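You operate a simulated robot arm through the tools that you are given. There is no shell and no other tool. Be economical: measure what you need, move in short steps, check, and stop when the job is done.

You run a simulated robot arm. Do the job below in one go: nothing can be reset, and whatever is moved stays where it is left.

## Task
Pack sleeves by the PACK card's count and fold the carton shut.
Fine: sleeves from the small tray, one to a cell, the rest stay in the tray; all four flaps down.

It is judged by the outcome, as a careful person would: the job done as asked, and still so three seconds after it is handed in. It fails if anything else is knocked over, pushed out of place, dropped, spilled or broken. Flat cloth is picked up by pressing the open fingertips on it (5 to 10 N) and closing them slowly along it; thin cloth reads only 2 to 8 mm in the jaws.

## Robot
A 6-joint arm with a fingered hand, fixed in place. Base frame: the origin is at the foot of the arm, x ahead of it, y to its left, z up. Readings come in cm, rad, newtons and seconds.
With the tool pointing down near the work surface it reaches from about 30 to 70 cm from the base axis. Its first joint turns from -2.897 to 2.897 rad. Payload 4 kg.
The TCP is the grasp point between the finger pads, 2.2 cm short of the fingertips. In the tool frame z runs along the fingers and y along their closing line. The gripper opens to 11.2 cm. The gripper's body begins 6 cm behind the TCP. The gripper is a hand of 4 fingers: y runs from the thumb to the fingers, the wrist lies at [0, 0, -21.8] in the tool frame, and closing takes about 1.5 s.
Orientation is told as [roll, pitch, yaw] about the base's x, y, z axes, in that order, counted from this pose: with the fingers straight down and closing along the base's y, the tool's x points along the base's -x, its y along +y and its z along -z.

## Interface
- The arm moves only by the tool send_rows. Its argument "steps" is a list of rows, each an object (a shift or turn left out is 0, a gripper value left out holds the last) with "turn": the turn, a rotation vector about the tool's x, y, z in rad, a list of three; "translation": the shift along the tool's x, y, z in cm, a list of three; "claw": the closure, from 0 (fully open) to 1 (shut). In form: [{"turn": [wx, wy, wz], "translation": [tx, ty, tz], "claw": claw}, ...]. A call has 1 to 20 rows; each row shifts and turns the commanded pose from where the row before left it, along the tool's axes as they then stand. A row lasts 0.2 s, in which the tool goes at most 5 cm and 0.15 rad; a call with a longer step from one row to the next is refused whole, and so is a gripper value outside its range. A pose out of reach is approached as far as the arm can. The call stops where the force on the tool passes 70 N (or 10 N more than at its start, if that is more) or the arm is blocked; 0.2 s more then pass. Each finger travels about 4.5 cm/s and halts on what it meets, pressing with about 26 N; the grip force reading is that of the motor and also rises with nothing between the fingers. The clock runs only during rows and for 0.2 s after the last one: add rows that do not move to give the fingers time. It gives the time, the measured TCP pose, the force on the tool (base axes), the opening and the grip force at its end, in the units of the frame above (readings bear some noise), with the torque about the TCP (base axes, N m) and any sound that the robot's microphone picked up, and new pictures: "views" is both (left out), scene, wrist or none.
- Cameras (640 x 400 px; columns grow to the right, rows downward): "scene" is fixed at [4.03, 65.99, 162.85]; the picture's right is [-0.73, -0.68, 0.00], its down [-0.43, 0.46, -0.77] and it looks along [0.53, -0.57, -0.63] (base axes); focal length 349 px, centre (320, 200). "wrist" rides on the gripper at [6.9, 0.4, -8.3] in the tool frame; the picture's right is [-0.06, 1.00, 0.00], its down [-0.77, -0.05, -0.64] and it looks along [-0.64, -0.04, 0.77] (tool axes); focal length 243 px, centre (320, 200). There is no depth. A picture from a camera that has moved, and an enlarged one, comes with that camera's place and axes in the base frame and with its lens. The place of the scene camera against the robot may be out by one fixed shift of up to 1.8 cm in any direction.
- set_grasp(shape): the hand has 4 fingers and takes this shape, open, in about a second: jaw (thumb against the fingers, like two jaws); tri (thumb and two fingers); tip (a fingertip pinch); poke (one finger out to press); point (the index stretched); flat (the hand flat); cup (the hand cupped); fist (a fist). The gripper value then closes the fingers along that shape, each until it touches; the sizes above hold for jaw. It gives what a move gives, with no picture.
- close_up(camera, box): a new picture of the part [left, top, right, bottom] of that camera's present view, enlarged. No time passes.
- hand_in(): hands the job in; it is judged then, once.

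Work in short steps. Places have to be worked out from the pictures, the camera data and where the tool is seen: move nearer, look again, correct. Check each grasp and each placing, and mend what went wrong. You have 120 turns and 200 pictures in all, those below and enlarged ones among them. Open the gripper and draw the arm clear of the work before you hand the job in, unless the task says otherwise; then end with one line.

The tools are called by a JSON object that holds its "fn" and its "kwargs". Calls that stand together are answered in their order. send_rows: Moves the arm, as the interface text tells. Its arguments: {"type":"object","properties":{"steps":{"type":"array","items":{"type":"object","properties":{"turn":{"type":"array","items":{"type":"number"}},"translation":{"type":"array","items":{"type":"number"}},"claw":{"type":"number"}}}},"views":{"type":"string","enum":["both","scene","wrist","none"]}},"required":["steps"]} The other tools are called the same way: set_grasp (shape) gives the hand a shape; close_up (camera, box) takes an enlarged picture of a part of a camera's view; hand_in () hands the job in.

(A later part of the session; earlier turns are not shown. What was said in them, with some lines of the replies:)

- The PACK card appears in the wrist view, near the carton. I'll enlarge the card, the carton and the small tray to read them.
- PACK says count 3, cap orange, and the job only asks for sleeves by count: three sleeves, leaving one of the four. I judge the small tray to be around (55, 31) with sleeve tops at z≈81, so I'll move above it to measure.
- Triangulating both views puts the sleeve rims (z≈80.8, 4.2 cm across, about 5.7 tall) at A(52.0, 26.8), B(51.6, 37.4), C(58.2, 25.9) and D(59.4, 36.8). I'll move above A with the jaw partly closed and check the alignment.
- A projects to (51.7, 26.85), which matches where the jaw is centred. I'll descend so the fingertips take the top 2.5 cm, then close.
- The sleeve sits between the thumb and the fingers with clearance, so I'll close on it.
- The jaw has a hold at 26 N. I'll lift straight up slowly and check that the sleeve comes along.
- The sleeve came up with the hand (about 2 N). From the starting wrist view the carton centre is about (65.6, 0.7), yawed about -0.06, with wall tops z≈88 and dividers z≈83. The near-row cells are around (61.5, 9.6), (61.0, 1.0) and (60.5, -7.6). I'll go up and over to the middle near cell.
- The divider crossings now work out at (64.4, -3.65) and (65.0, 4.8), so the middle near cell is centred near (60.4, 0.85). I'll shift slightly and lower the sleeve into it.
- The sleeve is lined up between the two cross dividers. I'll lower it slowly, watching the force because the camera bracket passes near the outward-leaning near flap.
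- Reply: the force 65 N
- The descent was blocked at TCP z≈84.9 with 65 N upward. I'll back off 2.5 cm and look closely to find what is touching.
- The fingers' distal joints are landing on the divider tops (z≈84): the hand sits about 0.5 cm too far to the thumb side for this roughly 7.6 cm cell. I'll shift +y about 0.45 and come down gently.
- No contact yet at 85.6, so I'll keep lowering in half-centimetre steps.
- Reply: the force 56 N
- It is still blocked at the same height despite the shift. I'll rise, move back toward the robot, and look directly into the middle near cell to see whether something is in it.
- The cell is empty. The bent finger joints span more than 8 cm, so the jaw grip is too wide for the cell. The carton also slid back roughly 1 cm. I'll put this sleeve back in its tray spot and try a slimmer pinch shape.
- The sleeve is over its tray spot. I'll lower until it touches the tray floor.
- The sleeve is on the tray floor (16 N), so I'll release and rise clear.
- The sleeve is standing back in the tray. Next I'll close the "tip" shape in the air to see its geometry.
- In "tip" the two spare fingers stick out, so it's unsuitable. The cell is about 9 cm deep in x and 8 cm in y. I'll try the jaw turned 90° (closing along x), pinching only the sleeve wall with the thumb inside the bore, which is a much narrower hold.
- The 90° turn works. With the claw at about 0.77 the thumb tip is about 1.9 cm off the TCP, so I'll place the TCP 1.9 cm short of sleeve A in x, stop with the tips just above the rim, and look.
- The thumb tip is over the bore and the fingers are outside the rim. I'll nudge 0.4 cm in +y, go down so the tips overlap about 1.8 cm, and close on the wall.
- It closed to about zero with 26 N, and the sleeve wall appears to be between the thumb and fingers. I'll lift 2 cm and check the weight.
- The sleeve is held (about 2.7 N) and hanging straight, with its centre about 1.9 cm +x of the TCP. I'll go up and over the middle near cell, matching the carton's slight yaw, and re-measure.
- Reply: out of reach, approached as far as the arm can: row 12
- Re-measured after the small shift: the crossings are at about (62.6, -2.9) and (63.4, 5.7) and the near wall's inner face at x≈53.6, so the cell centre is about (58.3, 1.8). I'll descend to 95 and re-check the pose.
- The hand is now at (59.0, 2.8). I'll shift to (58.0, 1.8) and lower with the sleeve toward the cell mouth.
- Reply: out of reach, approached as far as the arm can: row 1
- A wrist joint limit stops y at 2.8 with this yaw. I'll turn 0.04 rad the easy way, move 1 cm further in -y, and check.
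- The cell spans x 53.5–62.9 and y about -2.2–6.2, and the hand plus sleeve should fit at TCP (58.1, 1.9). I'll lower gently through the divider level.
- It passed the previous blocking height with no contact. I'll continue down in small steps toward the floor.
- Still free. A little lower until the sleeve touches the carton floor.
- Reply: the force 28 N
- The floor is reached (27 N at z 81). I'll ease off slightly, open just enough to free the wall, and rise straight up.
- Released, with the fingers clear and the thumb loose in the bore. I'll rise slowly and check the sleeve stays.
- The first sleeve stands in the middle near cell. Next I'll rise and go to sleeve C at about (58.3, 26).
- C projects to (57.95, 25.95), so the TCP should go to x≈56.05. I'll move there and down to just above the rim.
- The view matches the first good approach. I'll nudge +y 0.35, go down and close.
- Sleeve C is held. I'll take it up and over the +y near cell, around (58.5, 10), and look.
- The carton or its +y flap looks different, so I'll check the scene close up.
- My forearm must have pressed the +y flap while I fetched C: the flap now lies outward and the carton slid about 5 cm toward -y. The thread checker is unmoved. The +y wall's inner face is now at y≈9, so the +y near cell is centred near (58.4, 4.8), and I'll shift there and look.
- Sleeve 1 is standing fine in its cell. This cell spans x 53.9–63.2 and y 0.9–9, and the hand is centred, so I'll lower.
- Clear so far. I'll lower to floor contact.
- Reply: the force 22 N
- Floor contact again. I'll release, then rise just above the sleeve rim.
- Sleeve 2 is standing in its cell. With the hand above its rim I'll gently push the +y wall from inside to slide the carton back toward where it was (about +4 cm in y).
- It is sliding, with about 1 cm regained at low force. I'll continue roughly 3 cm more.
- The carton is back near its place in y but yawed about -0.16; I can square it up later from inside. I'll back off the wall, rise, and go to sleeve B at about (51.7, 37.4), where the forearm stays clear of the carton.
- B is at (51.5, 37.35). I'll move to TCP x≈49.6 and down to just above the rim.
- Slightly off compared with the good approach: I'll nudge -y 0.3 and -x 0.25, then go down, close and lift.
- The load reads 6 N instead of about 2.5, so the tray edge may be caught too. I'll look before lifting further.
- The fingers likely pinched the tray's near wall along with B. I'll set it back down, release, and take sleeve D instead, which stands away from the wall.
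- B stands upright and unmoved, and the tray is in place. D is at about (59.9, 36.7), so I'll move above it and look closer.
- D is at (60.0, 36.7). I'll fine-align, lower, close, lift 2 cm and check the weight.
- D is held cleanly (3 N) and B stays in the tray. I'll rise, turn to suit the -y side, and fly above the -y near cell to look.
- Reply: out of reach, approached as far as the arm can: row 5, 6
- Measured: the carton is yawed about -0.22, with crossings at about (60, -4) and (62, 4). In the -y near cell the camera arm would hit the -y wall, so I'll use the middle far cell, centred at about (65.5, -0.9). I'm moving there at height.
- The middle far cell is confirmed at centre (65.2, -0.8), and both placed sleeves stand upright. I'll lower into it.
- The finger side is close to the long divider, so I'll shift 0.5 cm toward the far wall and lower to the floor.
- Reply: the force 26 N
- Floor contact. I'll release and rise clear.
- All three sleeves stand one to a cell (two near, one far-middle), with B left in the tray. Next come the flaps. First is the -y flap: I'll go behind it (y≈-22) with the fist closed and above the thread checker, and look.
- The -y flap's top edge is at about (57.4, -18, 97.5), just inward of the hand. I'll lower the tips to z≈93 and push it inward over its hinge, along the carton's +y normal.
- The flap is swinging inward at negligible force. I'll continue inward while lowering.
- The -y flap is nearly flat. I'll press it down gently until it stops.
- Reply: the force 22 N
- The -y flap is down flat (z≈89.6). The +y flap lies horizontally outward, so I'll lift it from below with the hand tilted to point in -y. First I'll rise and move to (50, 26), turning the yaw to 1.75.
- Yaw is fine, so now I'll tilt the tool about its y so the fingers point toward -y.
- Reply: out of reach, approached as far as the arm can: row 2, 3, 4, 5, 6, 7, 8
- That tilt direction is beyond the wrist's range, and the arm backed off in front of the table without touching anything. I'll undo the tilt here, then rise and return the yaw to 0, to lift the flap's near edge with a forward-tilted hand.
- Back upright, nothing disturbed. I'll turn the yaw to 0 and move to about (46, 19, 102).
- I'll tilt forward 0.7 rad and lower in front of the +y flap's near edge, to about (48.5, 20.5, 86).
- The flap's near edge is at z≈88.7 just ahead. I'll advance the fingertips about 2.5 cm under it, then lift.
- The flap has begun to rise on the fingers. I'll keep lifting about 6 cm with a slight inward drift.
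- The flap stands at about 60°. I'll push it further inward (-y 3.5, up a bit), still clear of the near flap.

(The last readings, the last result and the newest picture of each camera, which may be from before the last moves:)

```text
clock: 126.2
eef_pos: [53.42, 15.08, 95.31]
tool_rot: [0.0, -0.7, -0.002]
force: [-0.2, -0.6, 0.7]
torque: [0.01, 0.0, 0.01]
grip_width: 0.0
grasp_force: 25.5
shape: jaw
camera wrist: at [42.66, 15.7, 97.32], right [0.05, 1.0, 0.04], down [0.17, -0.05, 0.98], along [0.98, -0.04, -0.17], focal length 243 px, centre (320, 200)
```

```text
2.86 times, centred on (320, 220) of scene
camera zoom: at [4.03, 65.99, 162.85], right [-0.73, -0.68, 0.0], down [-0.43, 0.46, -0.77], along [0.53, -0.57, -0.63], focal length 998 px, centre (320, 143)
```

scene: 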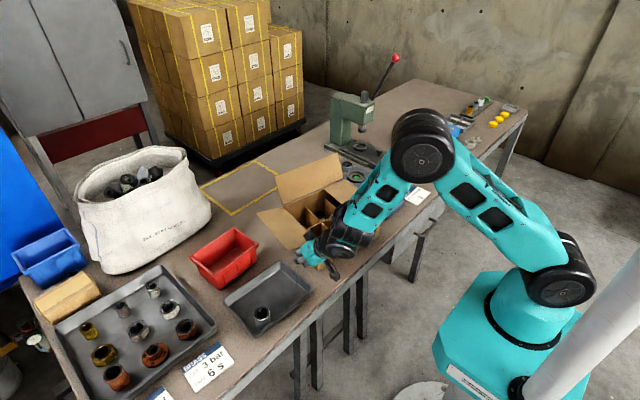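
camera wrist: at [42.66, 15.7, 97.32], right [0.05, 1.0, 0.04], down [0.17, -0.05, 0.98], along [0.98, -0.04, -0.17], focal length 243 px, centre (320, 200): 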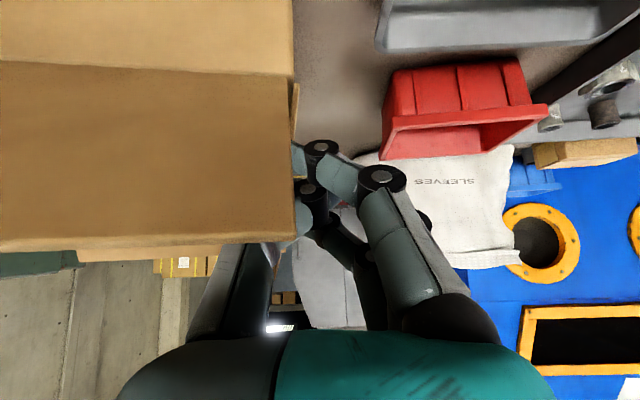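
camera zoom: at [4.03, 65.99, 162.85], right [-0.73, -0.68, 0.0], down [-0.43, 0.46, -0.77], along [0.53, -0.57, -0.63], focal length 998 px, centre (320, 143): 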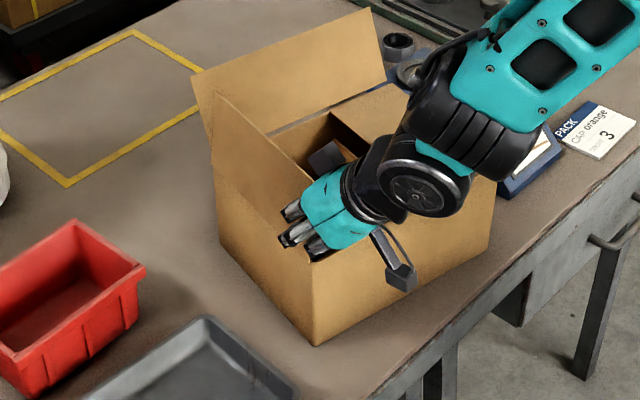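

The flap is about vertical. I'll back out (+y, then back and up) and straighten the tool, to push it over from outside with the hand upright.

{"fn": "send_rows", "kwargs": {"steps": [{"translation": [0, 2, 0]}, {"translation": [0, 2.5, 0]}, {"translation": [0, 2, 0]}, {"translation": [-1.05, 0, -4.35]}, {"translation": [-1.05, 0, -4.35]}, {"turn": [0, 0.14, 0]}, {"turn": [0, 0.14, 0]}, {"turn": [0, 0.14, 0]}, {"turn": [0, 0.14, 0]}, {"turn": [0, 0.14, 0]}, {}]}}

{"fn": "close_up", "kwargs": {"camera": "scene", "box": [240, 150, 400, 290]}}

```text
clock: 128.6
eef_pos: [49.3, 21.48, 103.3]
tool_rot: [-0.001, 0.001, -0.001]
force: [0.8, 0.5, 0.4]
torque: [-0.02, 0.0, 0.03]
grip_width: 0.0
grasp_force: 25.7
shape: jaw
camera wrist: at [42.29, 22.13, 111.73], right [0.06, 1.0, 0.0], down [0.77, -0.05, 0.64], along [0.64, -0.04, -0.77], focal length 243 px, centre (320, 200)
```

scene: 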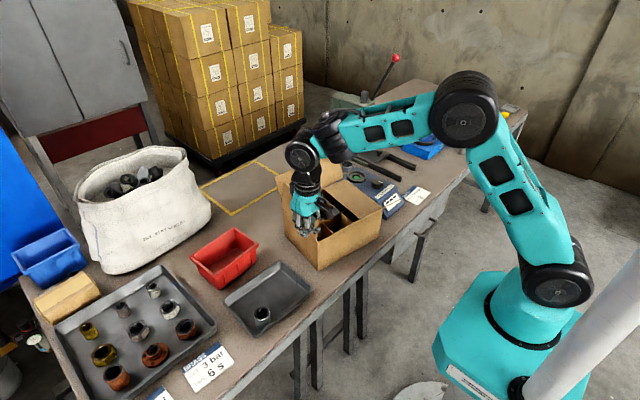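
wrist: 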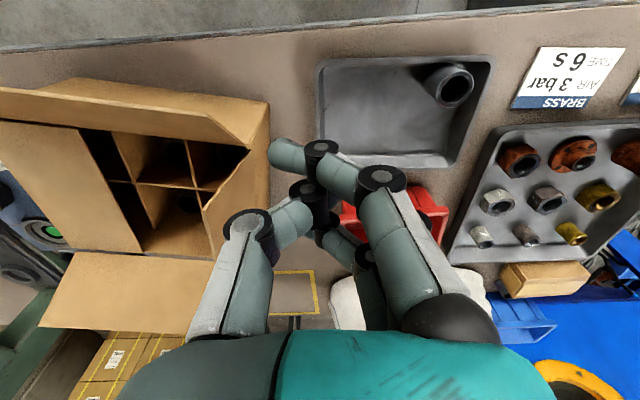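

```text
2.86 times, centred on (320, 220) of scene
camera zoom: at [4.03, 65.99, 162.85], right [-0.73, -0.68, 0.0], down [-0.43, 0.46, -0.77], along [0.53, -0.57, -0.63], focal length 998 px, centre (320, 143)
```

zoom: 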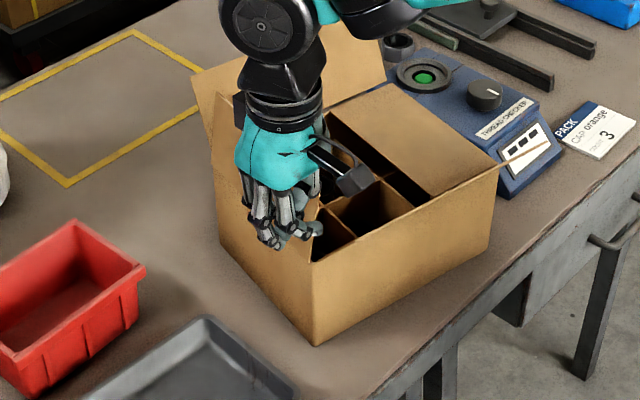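

The +y flap stands about vertical. I'll go outside it at (60, 20.5), lower the tips to z≈93, and push inward.

{"fn": "send_rows", "kwargs": {"steps": [{"translation": [-3.6, -0.2, 0]}, {"translation": [-3.6, -0.2, 0]}, {"translation": [-3.6, -0.2, 0]}, {"translation": [0, 0, 4]}, {"translation": [0, 0, 3.5]}, {}, {"translation": [0.37, -1.66, 0]}, {"translation": [0.37, -1.66, 0]}, {"translation": [0.37, -1.66, 0]}, {"translation": [0.37, -1.66, 0]}, {"translation": [0.37, -1.66, 0.2]}, {"translation": [0.37, -1.66, 0.5]}, {}], "views": "none"}}

{"fn": "close_up", "kwargs": {"camera": "scene", "box": [240, 150, 400, 290]}}

```text
clock: 131.4
eef_pos: [57.8, 11.04, 95.34]
tool_rot: [0.0, 0.0, -0.002]
force: [-0.5, -0.5, -0.5]
torque: [-0.02, 0.0, -0.01]
grip_width: 0.0
grasp_force: 26.0
shape: jaw
```

```text
2.86 times, centred on (320, 220) of scene
camera zoom: at [4.03, 65.99, 162.85], right [-0.73, -0.68, 0.0], down [-0.43, 0.46, -0.77], along [0.53, -0.57, -0.63], focal length 998 px, centre (320, 143)
```

zoom: 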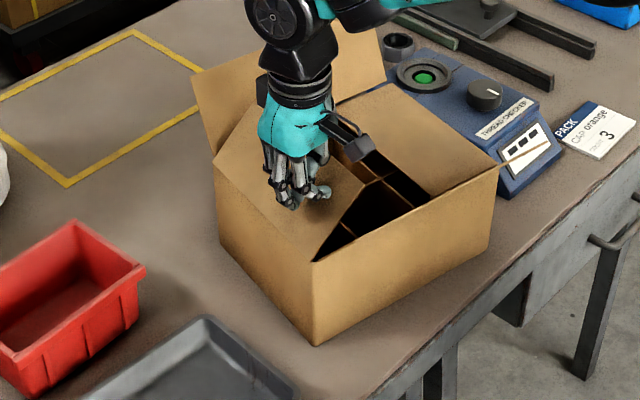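

It is folding in nicely. I'll continue inward while lowering, then press it flat.

{"fn": "send_rows", "kwargs": {"steps": [{"translation": [0.3, -1.4, 0.6]}, {"translation": [0.3, -1.4, 0.8]}, {"translation": [0.2, -1, 0.8]}, {"translation": [0, 0, 0.6]}, {"translation": [0, 0, 0.5]}, {"translation": [0, 0, 0.3]}, {}], "views": "none"}}

{"fn": "close_up", "kwargs": {"camera": "scene", "box": [240, 150, 400, 290]}}

```text
clock: 133.0
eef_pos: [56.98, 7.2, 91.76]
tool_rot: [0.003, -0.005, 0.0]
force: [-6.3, 2.9, 35.1]
torque: [0.46, 0.1, 0.06]
grip_width: 0.0
grasp_force: 26.0
shape: jaw
```

```text
2.86 times, centred on (320, 220) of scene
camera zoom: at [4.03, 65.99, 162.85], right [-0.73, -0.68, 0.0], down [-0.43, 0.46, -0.77], along [0.53, -0.57, -0.63], focal length 998 px, centre (320, 143)
```

zoom: 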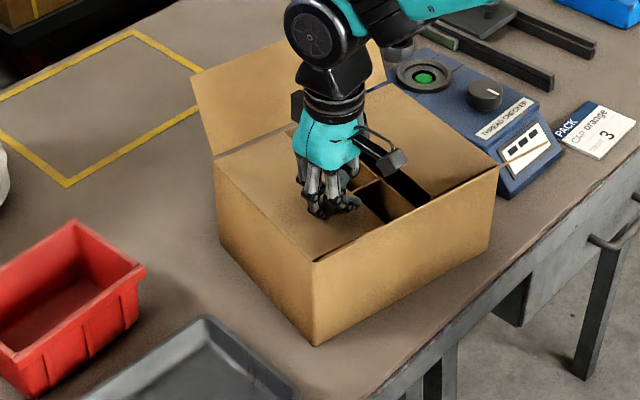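

The +y flap is flat. Now the near flap: I'll rise, go in front of it at (40, 3), and push it over toward +x.

{"fn": "send_rows", "kwargs": {"steps": [{"translation": [0, 0, -4.4]}, {"translation": [0, 0, -4.4]}, {"translation": [0, 0, -4.4]}, {"translation": [4.25, -1, 0]}, {"translation": [4.25, -1, 0]}, {"translation": [4.25, -1, 0]}, {"translation": [4.25, -1, 0]}, {}, {"translation": [0, 0, 3.2]}, {"translation": [0, 0, 3.2]}, {"translation": [0, 0, 3.2]}, {}, {"translation": [-1.66, -0.37, 0]}, {"translation": [-1.66, -0.37, 0]}, {"translation": [-1.66, -0.37, 0]}, {"translation": [-1.66, -0.37, 0]}, {"translation": [-1.66, -0.37, 0]}, {}], "views": "none"}}

{"fn": "close_up", "kwargs": {"camera": "scene", "box": [240, 150, 400, 290]}}

```text
clock: 136.8
eef_pos: [48.58, 1.45, 95.13]
tool_rot: [0.0, 0.001, -0.002]
force: [-1.3, 0.6, -0.4]
torque: [0.0, 0.04, 0.02]
grip_width: 0.0
grasp_force: 26.0
shape: jaw
```

```text
2.86 times, centred on (320, 220) of scene
camera zoom: at [4.03, 65.99, 162.85], right [-0.73, -0.68, 0.0], down [-0.43, 0.46, -0.77], along [0.53, -0.57, -0.63], focal length 998 px, centre (320, 143)
```

zoom: 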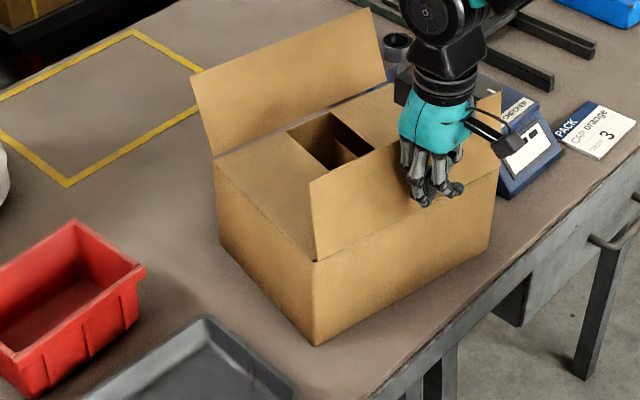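

The near flap is about vertical now; I'll continue over and down.

{"fn": "send_rows", "kwargs": {"steps": [{"translation": [-1.66, -0.37, 0]}, {"translation": [-1.66, -0.37, 0.2]}, {"translation": [-1.6, -0.36, 0.5]}, {"translation": [-1.5, -0.34, 0.8]}, {"translation": [-1, -0.2, 0.9]}, {"translation": [0, 0, 0.5]}, {"translation": [0, 0, 0.3]}, {"translation": [0, 0, 0.3]}, {}], "views": "none"}}

{"fn": "close_up", "kwargs": {"camera": "scene", "box": [240, 150, 400, 290]}}

```text
clock: 138.8
eef_pos: [55.84, -0.35, 91.99]
tool_rot: [-0.001, -0.005, -0.001]
force: [-14.6, 7.8, 54.6]
torque: [0.82, 0.52, 0.14]
grip_width: 0.01
grasp_force: 26.1
shape: jaw
```

```text
2.86 times, centred on (320, 220) of scene
camera zoom: at [4.03, 65.99, 162.85], right [-0.73, -0.68, 0.0], down [-0.43, 0.46, -0.77], along [0.53, -0.57, -0.63], focal length 998 px, centre (320, 143)
```

zoom: 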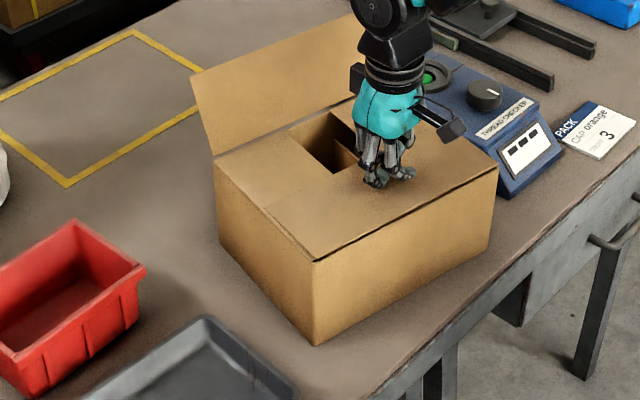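

The near flap is flat. The far flap's top edge is at about (75.2, -4.3, 97.5). I'll tilt the hand forward 0.8 rad for reach and carry it over the far flap to (80, -5, 105).

{"fn": "send_rows", "kwargs": {"steps": [{"translation": [0, 0, -4.4]}, {"translation": [0, 0, -4.4]}, {"translation": [0, 0, -4.4]}, {"turn": [0, -0.134, 0]}, {"turn": [0, -0.134, 0]}, {"turn": [0, -0.134, 0]}, {"turn": [0, -0.134, 0]}, {"turn": [0, -0.134, 0]}, {"turn": [0, -0.134, 0]}, {"translation": [-2.79, -0.8, 2.87]}, {"translation": [-2.79, -0.8, 2.87]}, {"translation": [-2.79, -0.8, 2.87]}, {"translation": [-2.79, -0.8, 2.87]}, {"translation": [-2.79, -0.8, 2.87]}, {"translation": [-2.79, -0.8, 2.87]}, {}]}}

{"fn": "close_up", "kwargs": {"camera": "scene", "box": [240, 110, 400, 250]}}

```text
clock: 142.2
eef_pos: [80.0, -5.49, 105.22]
tool_rot: [0.001, -0.802, -0.001]
force: [0.1, -0.4, -0.4]
torque: [0.01, 0.01, 0.0]
grip_width: 0.0
grasp_force: 25.6
shape: jaw
camera wrist: at [69.15, -4.9, 106.16], right [0.05, 1.0, 0.05], down [0.07, -0.05, 1.0], along [1.0, -0.04, -0.07], focal length 243 px, centre (320, 200)
```

scene: 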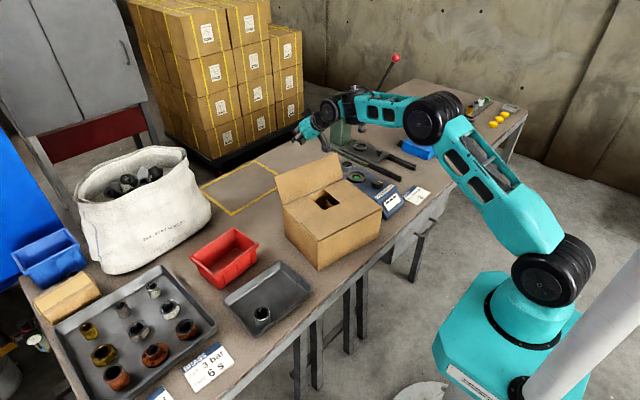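
wrist: 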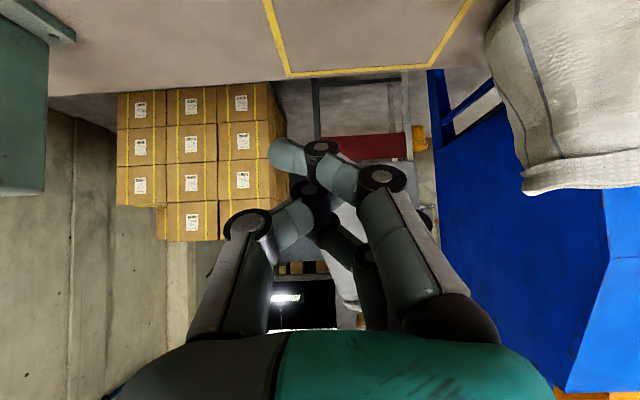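

```text
2.86 times, centred on (320, 180) of scene
camera zoom: at [4.03, 65.99, 162.85], right [-0.73, -0.68, 0.0], down [-0.43, 0.46, -0.77], along [0.53, -0.57, -0.63], focal length 998 px, centre (320, 257)
```

zoom: 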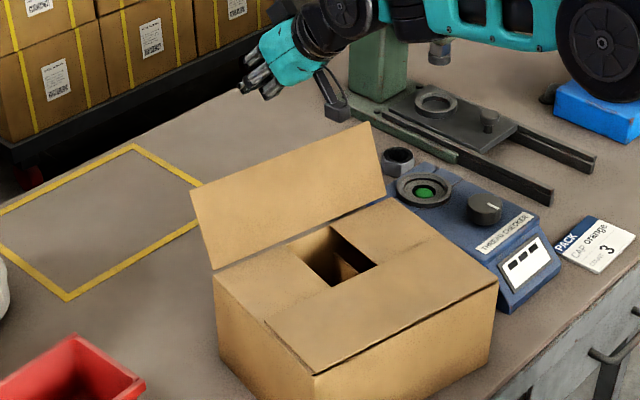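

The hand is beyond the far flap with its edge between the fingers and the camera arm. I'll lower 7.5 cm behind the flap, then pull toward the robot.

{"fn": "send_rows", "kwargs": {"steps": [{"translation": [1.79, 0, 1.74]}, {"translation": [1.79, 0, 1.74]}, {"translation": [1.79, 0, 1.74]}, {}, {"translation": [1.05, 0.2, -1.08]}, {"translation": [1.05, 0.3, -1.08]}, {"translation": [1.05, 0.3, -1.08]}, {"translation": [1.05, 0.3, -1.08]}, {}], "views": "none"}}

{"fn": "close_up", "kwargs": {"camera": "scene", "box": [240, 110, 400, 250]}}

```text
clock: 144.2
eef_pos: [73.8, -3.92, 97.43]
tool_rot: [0.0, -0.802, 0.0]
force: [-0.5, 0.1, 0.3]
torque: [0.03, 0.03, 0.04]
grip_width: 0.0
grasp_force: 25.5
shape: jaw
```

```text
2.86 times, centred on (320, 180) of scene
camera zoom: at [4.03, 65.99, 162.85], right [-0.73, -0.68, 0.0], down [-0.43, 0.46, -0.77], along [0.53, -0.57, -0.63], focal length 998 px, centre (320, 257)
```

zoom: 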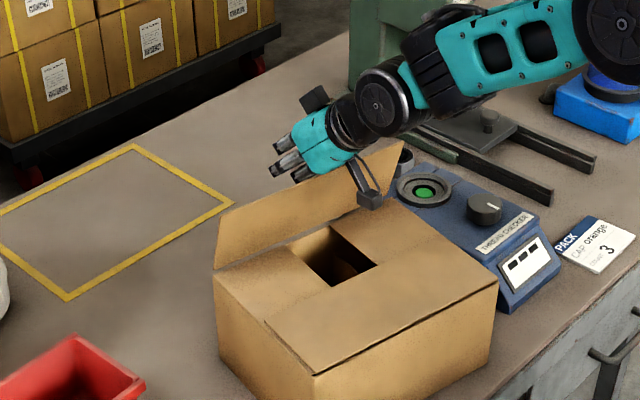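

The far flap is coming up. I'll continue pulling another 5 cm.

{"fn": "send_rows", "kwargs": {"steps": [{"translation": [1.05, 0.3, -1.08]}, {"translation": [1.05, 0.3, -1.08]}, {"translation": [1.05, 0.3, -1.08]}, {"translation": [0.7, 0.2, -0.72]}, {}], "views": "wrist"}}

{"fn": "close_up", "kwargs": {"camera": "scene", "box": [240, 110, 400, 250]}}

```text
clock: 145.4
eef_pos: [68.17, -2.94, 97.26]
tool_rot: [0.001, -0.804, -0.001]
force: [0.7, 0.0, -0.1]
torque: [-0.01, -0.01, 0.01]
grip_width: 0.0
grasp_force: 25.9
shape: jaw
camera wrist: at [57.28, -2.3, 98.23], right [0.05, 1.0, 0.05], down [0.07, -0.05, 1.0], along [1.0, -0.04, -0.07], focal length 243 px, centre (320, 200)
```

wrist: 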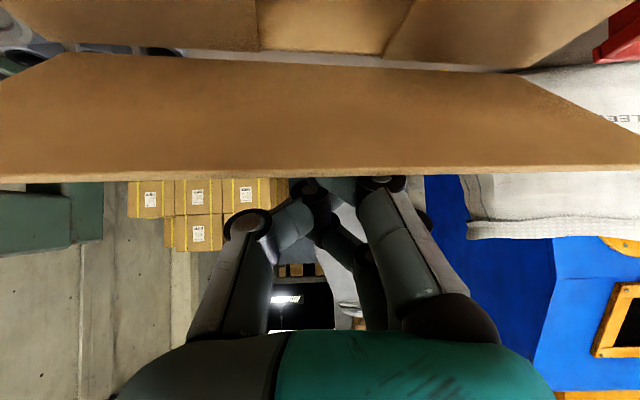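

```text
2.86 times, centred on (320, 180) of scene
camera zoom: at [4.03, 65.99, 162.85], right [-0.73, -0.68, 0.0], down [-0.43, 0.46, -0.77], along [0.53, -0.57, -0.63], focal length 998 px, centre (320, 257)
```

zoom: 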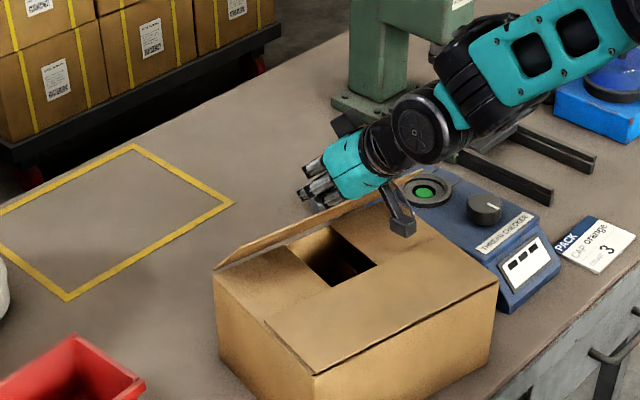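

The flap is past vertical and leaning inward. I'll push a bit further in and down, then go vertical for the final press.

{"fn": "send_rows", "kwargs": {"steps": [{"translation": [1.41, 0.1, 0]}, {"translation": [1.41, 0.1, 0]}, {"translation": [1.41, 0.1, 0]}, {"translation": [0.7, 0, 0]}, {}], "views": "none"}}

{"fn": "close_up", "kwargs": {"camera": "scene", "box": [240, 110, 400, 250]}}

```text
clock: 146.6
eef_pos: [64.77, -2.57, 93.59]
tool_rot: [0.0, -0.807, -0.001]
force: [-1.2, 0.6, 0.2]
torque: [0.02, 0.03, 0.01]
grip_width: 0.0
grasp_force: 26.0
shape: jaw
```

```text
2.86 times, centred on (320, 180) of scene
camera zoom: at [4.03, 65.99, 162.85], right [-0.73, -0.68, 0.0], down [-0.43, 0.46, -0.77], along [0.53, -0.57, -0.63], focal length 998 px, centre (320, 257)
```

zoom: 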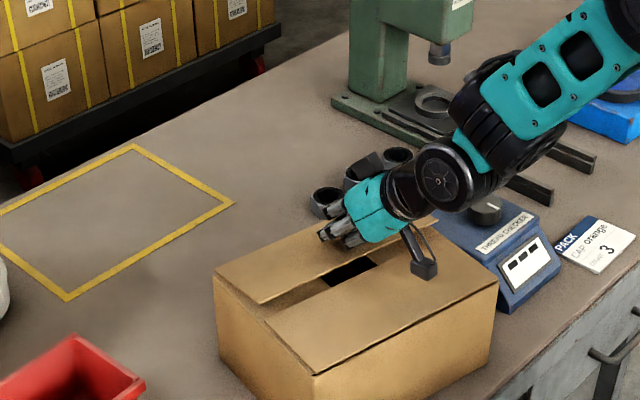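

Almost closed. I'll lift off, straighten the tool, and press the far flap down from above.

{"fn": "send_rows", "kwargs": {"steps": [{"translation": [-2.87, 0, -2.79]}, {"translation": [-2.87, 0, -2.79]}, {"turn": [0, 0.134, 0]}, {"turn": [0, 0.134, 0]}, {"turn": [0, 0.134, 0]}, {"turn": [0, 0.134, 0]}, {"turn": [0, 0.134, 0]}, {"turn": [0, 0.134, 0]}, {}, {"translation": [0, 0, 3]}, {"translation": [0, 0, 3]}, {"translation": [0, 0, 1.8]}, {"translation": [0, 0, 0.8]}, {"translation": [0, 0, 0.5]}, {"translation": [0, 0, 0.3]}, {}], "views": "wrist"}}

{"fn": "close_up", "kwargs": {"camera": "scene", "box": [240, 110, 400, 250]}}

```text
clock: 150.0
eef_pos: [64.7, -2.65, 92.49]
tool_rot: [0.0, 0.001, -0.001]
force: [0.8, 1.2, 1.7]
torque: [0.09, -0.06, 0.0]
grip_width: 0.01
grasp_force: 25.3
shape: jaw
camera wrist: at [57.77, -2.08, 100.88], right [0.06, 1.0, 0.0], down [0.76, -0.05, 0.64], along [0.64, -0.04, -0.77], focal length 243 px, centre (320, 200)
```

wrist: 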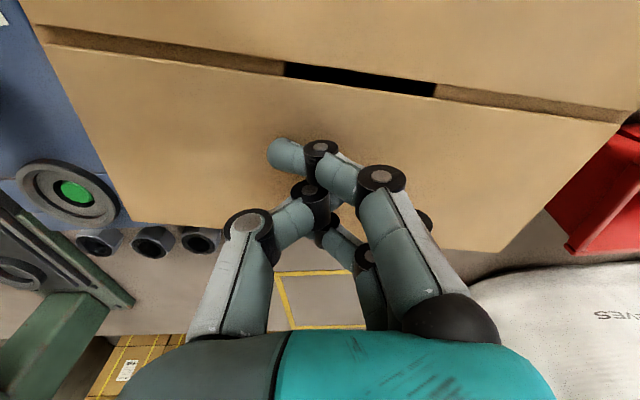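

```text
2.86 times, centred on (320, 180) of scene
camera zoom: at [4.03, 65.99, 162.85], right [-0.73, -0.68, 0.0], down [-0.43, 0.46, -0.77], along [0.53, -0.57, -0.63], focal length 998 px, centre (320, 257)
```

zoom: 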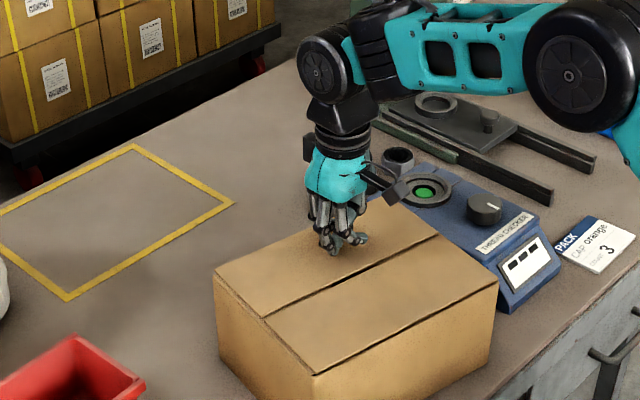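

All four flaps are closed with the hand just touching. I'll give one gentle press, then draw clear and check they stay down.

{"fn": "send_rows", "kwargs": {"steps": [{"translation": [0, 0, 0.4]}, {"translation": [0, 0, 0.3]}, {}, {"translation": [0, 0, -4]}, {"translation": [0, 0, -4.5]}, {"translation": [0, 0, -4.5]}, {"translation": [4.5, 0, -1]}, {"translation": [4.5, 0, 0]}, {"translation": [4.5, 0, 0]}, {"translation": [4.5, 0, 0]}, {"claw": 0}, {}, {}, {}, {}, {}]}}

{"fn": "close_up", "kwargs": {"camera": "scene", "box": [220, 150, 420, 330]}}

{"fn": "close_up", "kwargs": {"camera": "wrist", "box": [100, 0, 580, 300]}}

```text
clock: 153.4
eef_pos: [46.92, -2.43, 105.67]
tool_rot: [-0.001, 0.001, -0.001]
force: [0.0, 0.4, 0.2]
torque: [0.0, 0.03, 0.0]
grip_width: 11.21
grasp_force: 0.1
shape: jaw
camera wrist: at [39.91, -1.88, 114.03], right [0.07, 1.0, 0.0], down [0.77, -0.05, 0.64], along [0.64, -0.04, -0.77], focal length 243 px, centre (320, 200)
```

scene: 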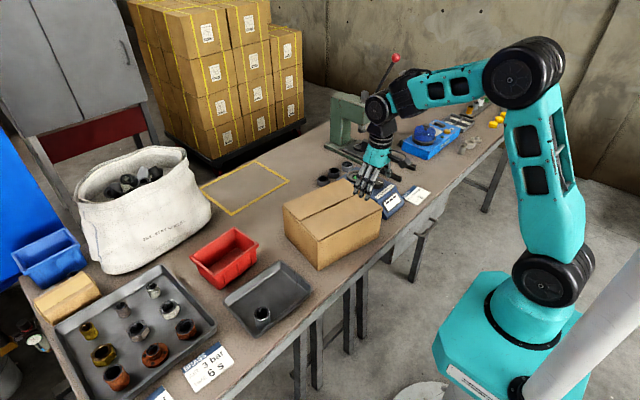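
wrist: 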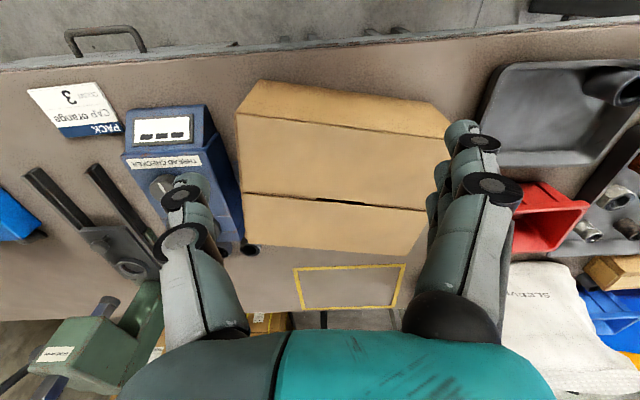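

```text
2.22 times, centred on (320, 240) of scene
camera zoom: at [4.03, 65.99, 162.85], right [-0.73, -0.68, 0.0], down [-0.43, 0.46, -0.77], along [0.53, -0.57, -0.63], focal length 776 px, centre (320, 111)
```

zoom: 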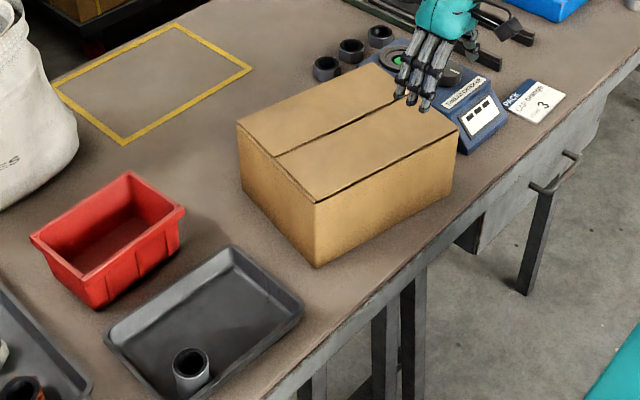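

```text
1.33 times, centred on (340, 150) of wrist
camera zoom: at [39.91, -1.88, 114.03], right [0.07, 1.0, 0.0], down [0.77, -0.05, 0.64], along [0.64, -0.04, -0.77], focal length 324 px, centre (293, 267)
```

zoom: 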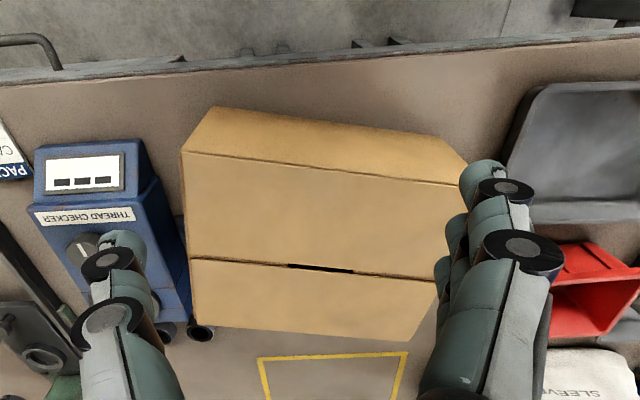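

The carton is shut with all four flaps flat, and one sleeve remains upright in its tray. The gripper is open and clear, so I'm handing in.

{"fn": "hand_in", "kwargs": {}}

```text
The job is handed in.
```

Three sleeves are packed in the carton, one to a cell, with the fourth left standing in its tray and all four flaps folded down. The carton ended up about 4 cm nearer the robot and slightly turned, because the arm bumped it and I didn't fully square it up.
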